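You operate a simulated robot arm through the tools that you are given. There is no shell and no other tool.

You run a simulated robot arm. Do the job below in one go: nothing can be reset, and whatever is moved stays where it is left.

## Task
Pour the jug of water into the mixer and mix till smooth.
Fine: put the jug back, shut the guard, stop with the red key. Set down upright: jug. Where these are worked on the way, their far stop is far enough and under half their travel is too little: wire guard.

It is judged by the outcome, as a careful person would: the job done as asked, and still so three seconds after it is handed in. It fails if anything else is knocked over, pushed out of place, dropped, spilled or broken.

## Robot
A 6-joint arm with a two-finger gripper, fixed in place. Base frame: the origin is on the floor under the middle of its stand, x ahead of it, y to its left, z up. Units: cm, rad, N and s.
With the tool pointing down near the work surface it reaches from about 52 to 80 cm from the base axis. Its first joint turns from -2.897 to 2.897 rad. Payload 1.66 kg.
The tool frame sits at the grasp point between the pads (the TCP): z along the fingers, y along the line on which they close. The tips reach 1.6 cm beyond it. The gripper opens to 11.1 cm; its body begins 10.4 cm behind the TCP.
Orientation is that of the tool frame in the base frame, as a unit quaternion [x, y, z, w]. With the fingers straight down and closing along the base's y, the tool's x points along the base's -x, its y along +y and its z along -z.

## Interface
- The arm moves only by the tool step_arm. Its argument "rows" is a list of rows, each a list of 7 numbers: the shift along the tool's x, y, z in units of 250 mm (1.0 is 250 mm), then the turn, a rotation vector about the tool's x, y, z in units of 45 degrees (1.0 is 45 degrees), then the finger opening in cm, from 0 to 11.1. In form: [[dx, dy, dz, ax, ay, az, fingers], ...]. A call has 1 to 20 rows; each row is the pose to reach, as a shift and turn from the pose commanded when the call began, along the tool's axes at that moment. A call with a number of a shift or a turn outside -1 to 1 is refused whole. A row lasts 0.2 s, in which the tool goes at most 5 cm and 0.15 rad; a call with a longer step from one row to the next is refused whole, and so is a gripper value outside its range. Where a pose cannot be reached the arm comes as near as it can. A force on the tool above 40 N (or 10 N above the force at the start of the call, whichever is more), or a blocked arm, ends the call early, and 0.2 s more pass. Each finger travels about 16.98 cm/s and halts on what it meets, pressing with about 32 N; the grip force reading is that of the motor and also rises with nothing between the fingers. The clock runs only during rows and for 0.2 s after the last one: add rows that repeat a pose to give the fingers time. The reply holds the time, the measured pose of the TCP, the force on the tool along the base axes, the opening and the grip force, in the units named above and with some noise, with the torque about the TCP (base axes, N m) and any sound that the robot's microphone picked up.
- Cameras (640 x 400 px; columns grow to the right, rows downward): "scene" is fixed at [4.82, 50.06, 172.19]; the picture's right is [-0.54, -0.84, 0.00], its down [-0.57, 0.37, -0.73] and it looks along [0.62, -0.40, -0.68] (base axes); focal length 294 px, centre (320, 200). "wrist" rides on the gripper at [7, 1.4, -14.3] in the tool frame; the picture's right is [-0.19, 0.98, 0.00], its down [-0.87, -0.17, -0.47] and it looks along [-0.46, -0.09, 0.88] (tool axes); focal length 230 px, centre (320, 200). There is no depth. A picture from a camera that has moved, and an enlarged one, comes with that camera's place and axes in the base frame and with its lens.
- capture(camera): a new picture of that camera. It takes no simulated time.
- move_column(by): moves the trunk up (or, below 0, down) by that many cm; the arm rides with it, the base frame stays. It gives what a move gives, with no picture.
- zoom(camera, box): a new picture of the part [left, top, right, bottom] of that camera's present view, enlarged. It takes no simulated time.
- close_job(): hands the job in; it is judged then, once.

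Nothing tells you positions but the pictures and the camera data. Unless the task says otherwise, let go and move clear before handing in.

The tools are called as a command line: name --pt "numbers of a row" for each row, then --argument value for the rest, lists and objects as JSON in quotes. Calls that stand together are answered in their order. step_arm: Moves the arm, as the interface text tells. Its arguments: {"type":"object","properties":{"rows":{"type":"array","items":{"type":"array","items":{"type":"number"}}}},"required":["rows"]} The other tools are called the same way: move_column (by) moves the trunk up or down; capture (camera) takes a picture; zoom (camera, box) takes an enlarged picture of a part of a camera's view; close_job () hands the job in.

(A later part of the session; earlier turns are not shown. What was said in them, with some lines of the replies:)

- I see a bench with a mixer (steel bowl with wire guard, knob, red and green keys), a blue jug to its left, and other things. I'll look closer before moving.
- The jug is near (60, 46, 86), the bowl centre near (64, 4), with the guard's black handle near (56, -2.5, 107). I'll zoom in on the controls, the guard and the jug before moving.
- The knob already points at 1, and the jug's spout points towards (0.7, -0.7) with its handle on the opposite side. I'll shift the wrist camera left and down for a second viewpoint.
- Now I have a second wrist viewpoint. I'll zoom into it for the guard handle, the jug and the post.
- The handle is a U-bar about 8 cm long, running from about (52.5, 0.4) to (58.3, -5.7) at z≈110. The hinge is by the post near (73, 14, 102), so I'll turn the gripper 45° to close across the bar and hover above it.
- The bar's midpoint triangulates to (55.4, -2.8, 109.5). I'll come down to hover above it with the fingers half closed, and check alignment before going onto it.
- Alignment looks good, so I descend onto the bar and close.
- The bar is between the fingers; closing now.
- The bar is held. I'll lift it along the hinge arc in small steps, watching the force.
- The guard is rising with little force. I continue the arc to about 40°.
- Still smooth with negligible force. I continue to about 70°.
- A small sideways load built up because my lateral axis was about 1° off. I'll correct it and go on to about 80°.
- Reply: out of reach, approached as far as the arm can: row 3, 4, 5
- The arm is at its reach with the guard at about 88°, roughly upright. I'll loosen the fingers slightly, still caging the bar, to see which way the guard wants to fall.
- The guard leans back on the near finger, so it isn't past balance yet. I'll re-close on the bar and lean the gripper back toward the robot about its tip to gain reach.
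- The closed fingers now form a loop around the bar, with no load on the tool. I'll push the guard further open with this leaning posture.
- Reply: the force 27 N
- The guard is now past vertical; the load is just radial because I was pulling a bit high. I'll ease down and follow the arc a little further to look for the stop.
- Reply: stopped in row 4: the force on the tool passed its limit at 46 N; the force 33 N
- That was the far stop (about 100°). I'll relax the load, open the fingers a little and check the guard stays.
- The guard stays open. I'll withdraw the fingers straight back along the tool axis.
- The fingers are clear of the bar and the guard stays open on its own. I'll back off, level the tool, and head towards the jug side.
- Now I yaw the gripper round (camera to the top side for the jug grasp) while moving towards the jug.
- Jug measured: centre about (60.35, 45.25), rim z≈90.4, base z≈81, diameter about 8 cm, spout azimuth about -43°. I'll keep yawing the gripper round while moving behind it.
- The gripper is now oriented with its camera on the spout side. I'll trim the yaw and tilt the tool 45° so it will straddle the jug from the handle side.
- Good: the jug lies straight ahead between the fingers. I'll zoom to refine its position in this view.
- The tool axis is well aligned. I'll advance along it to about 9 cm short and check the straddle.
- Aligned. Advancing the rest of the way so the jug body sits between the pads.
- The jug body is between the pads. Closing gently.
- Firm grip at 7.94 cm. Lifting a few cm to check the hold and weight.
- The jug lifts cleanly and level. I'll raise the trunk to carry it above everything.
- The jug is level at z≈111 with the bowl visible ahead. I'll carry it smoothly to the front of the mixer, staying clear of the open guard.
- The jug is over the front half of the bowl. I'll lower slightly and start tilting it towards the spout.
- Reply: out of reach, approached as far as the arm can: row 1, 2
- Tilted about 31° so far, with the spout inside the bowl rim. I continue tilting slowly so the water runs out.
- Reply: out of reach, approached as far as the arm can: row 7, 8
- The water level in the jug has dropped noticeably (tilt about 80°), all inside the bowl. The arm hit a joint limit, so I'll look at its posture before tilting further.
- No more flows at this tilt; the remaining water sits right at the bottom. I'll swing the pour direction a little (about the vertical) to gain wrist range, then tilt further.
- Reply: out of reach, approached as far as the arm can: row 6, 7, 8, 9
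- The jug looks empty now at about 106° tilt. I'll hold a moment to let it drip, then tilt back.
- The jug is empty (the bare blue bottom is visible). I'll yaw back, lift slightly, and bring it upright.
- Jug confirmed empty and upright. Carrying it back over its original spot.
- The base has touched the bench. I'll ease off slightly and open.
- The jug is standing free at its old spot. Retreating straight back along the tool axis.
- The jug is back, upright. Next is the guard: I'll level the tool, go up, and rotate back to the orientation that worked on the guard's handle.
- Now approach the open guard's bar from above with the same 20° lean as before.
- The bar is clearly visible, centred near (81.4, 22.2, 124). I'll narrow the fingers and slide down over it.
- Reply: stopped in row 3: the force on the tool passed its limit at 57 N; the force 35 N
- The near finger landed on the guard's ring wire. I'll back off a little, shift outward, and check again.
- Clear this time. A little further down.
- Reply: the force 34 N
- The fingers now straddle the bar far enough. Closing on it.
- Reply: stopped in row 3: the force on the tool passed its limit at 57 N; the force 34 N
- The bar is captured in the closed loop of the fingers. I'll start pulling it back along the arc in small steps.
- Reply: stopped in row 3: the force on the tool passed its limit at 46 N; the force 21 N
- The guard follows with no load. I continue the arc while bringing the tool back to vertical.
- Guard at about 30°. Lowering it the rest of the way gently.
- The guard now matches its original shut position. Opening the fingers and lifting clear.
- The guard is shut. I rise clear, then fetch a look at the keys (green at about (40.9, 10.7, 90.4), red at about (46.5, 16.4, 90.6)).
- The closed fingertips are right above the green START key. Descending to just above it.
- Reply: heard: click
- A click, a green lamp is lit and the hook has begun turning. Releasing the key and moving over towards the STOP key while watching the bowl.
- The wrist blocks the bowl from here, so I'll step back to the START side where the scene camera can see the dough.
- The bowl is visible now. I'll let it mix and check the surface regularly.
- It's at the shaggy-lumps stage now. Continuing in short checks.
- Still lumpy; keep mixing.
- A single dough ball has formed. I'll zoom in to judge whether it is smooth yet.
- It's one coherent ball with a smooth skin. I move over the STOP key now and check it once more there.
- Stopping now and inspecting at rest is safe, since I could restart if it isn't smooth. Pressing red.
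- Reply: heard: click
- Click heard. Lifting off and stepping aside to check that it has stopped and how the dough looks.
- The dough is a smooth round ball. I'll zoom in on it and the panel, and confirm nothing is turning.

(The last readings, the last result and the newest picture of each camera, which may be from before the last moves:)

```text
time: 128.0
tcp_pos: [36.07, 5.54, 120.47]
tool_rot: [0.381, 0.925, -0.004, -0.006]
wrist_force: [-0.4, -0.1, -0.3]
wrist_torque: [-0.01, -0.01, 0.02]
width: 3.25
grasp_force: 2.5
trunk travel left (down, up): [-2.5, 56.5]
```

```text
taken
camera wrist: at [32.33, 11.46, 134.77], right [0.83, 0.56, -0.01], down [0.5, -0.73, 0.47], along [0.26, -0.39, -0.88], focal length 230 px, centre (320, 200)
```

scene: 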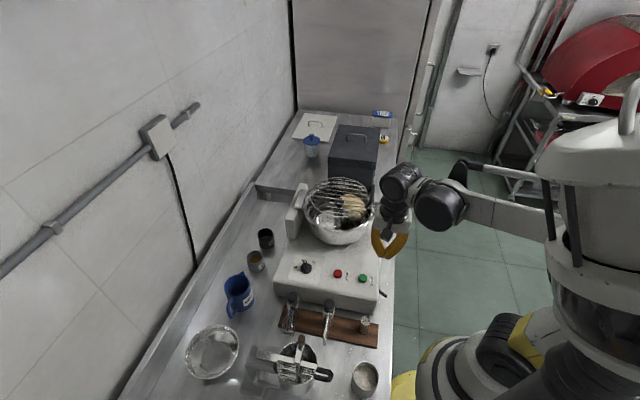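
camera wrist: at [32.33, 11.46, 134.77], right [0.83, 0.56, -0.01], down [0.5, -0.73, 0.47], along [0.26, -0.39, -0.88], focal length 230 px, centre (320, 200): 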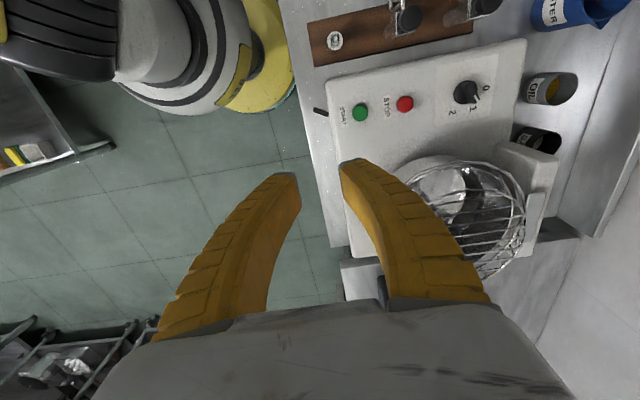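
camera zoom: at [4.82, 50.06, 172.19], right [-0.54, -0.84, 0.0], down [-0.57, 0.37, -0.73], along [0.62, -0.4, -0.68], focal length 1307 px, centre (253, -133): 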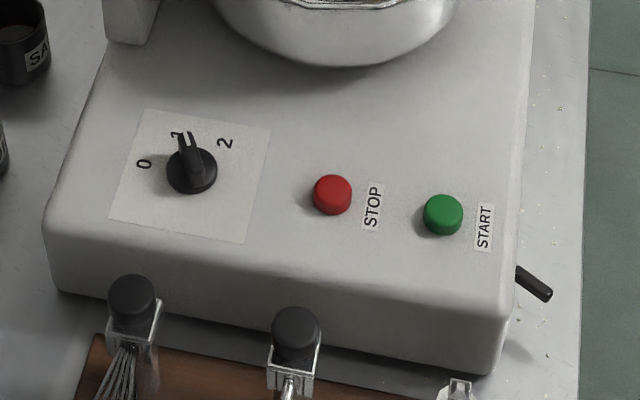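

Mixer stopped (two pictures identical, lamp off), dough smooth, guard shut. Last check on the jug and surroundings.

zoom --camera "scene" --box '[180, 220, 400, 400]'

zoom --camera "scene" --box '[260, 160, 420, 260]'

zoom --camera "scene" --box '[210, 260, 274, 324]'

```text
2.22 times, centred on (290, 310) of scene
camera zoom: at [4.82, 50.06, 172.19], right [-0.54, -0.84, 0.0], down [-0.57, 0.37, -0.73], along [0.62, -0.4, -0.68], focal length 654 px, centre (387, -44)
```

zoom: 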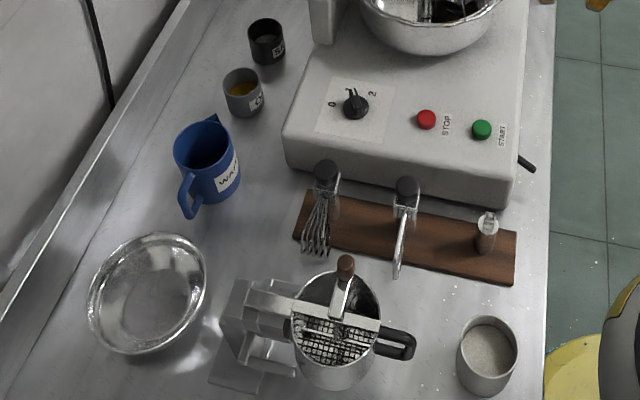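

```text
4.00 times, centred on (340, 210) of scene
camera zoom: at [4.82, 50.06, 172.19], right [-0.54, -0.84, 0.0], down [-0.57, 0.37, -0.73], along [0.62, -0.4, -0.68], focal length 1177 px, centre (240, 160)
```

zoom: 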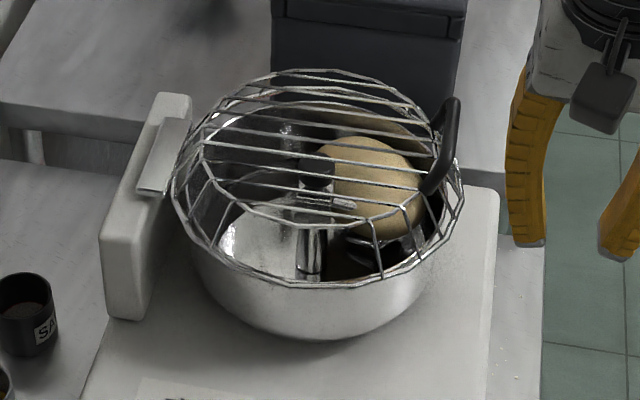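

```text
6.25 times, centred on (242, 292) of scene
camera zoom: at [4.82, 50.06, 172.19], right [-0.54, -0.84, 0.0], down [-0.57, 0.37, -0.73], along [0.62, -0.4, -0.68], focal length 1838 px, centre (808, -375)
```

zoom: 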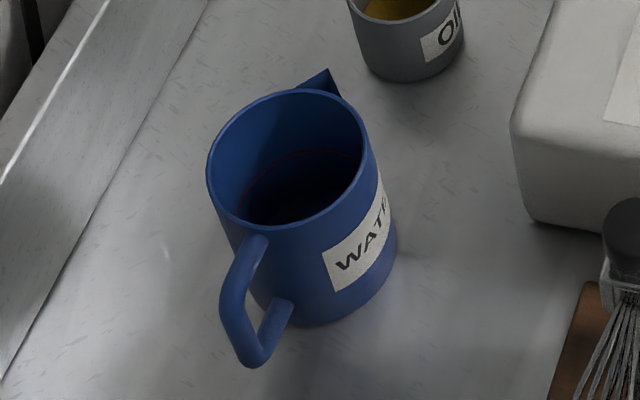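

The empty jug stands upright on its old spot and the guard is shut. The mixer is stopped with a smooth dough ball in the bowl, everything else is where it was, and the arm is clear. Handing in.

close_job

```text
The job is handed in.
```

The job is done and handed in. The water is in the mixer and the dough came out as one smooth ball.

- **Jug:** emptied over the bowl, then set back upright on its original spot.
- **Guard:** opened to its far stop for pouring and shut again before starting.
- **Mixer:** run at speed 1, where the knob was already set, and stopped with the red key. It clicked, the green lamp went out, and two pictures taken about a second apart showed nothing turning.

I saw no spills and nothing else out of place in the final pictures. The arm was clear when I handed in.
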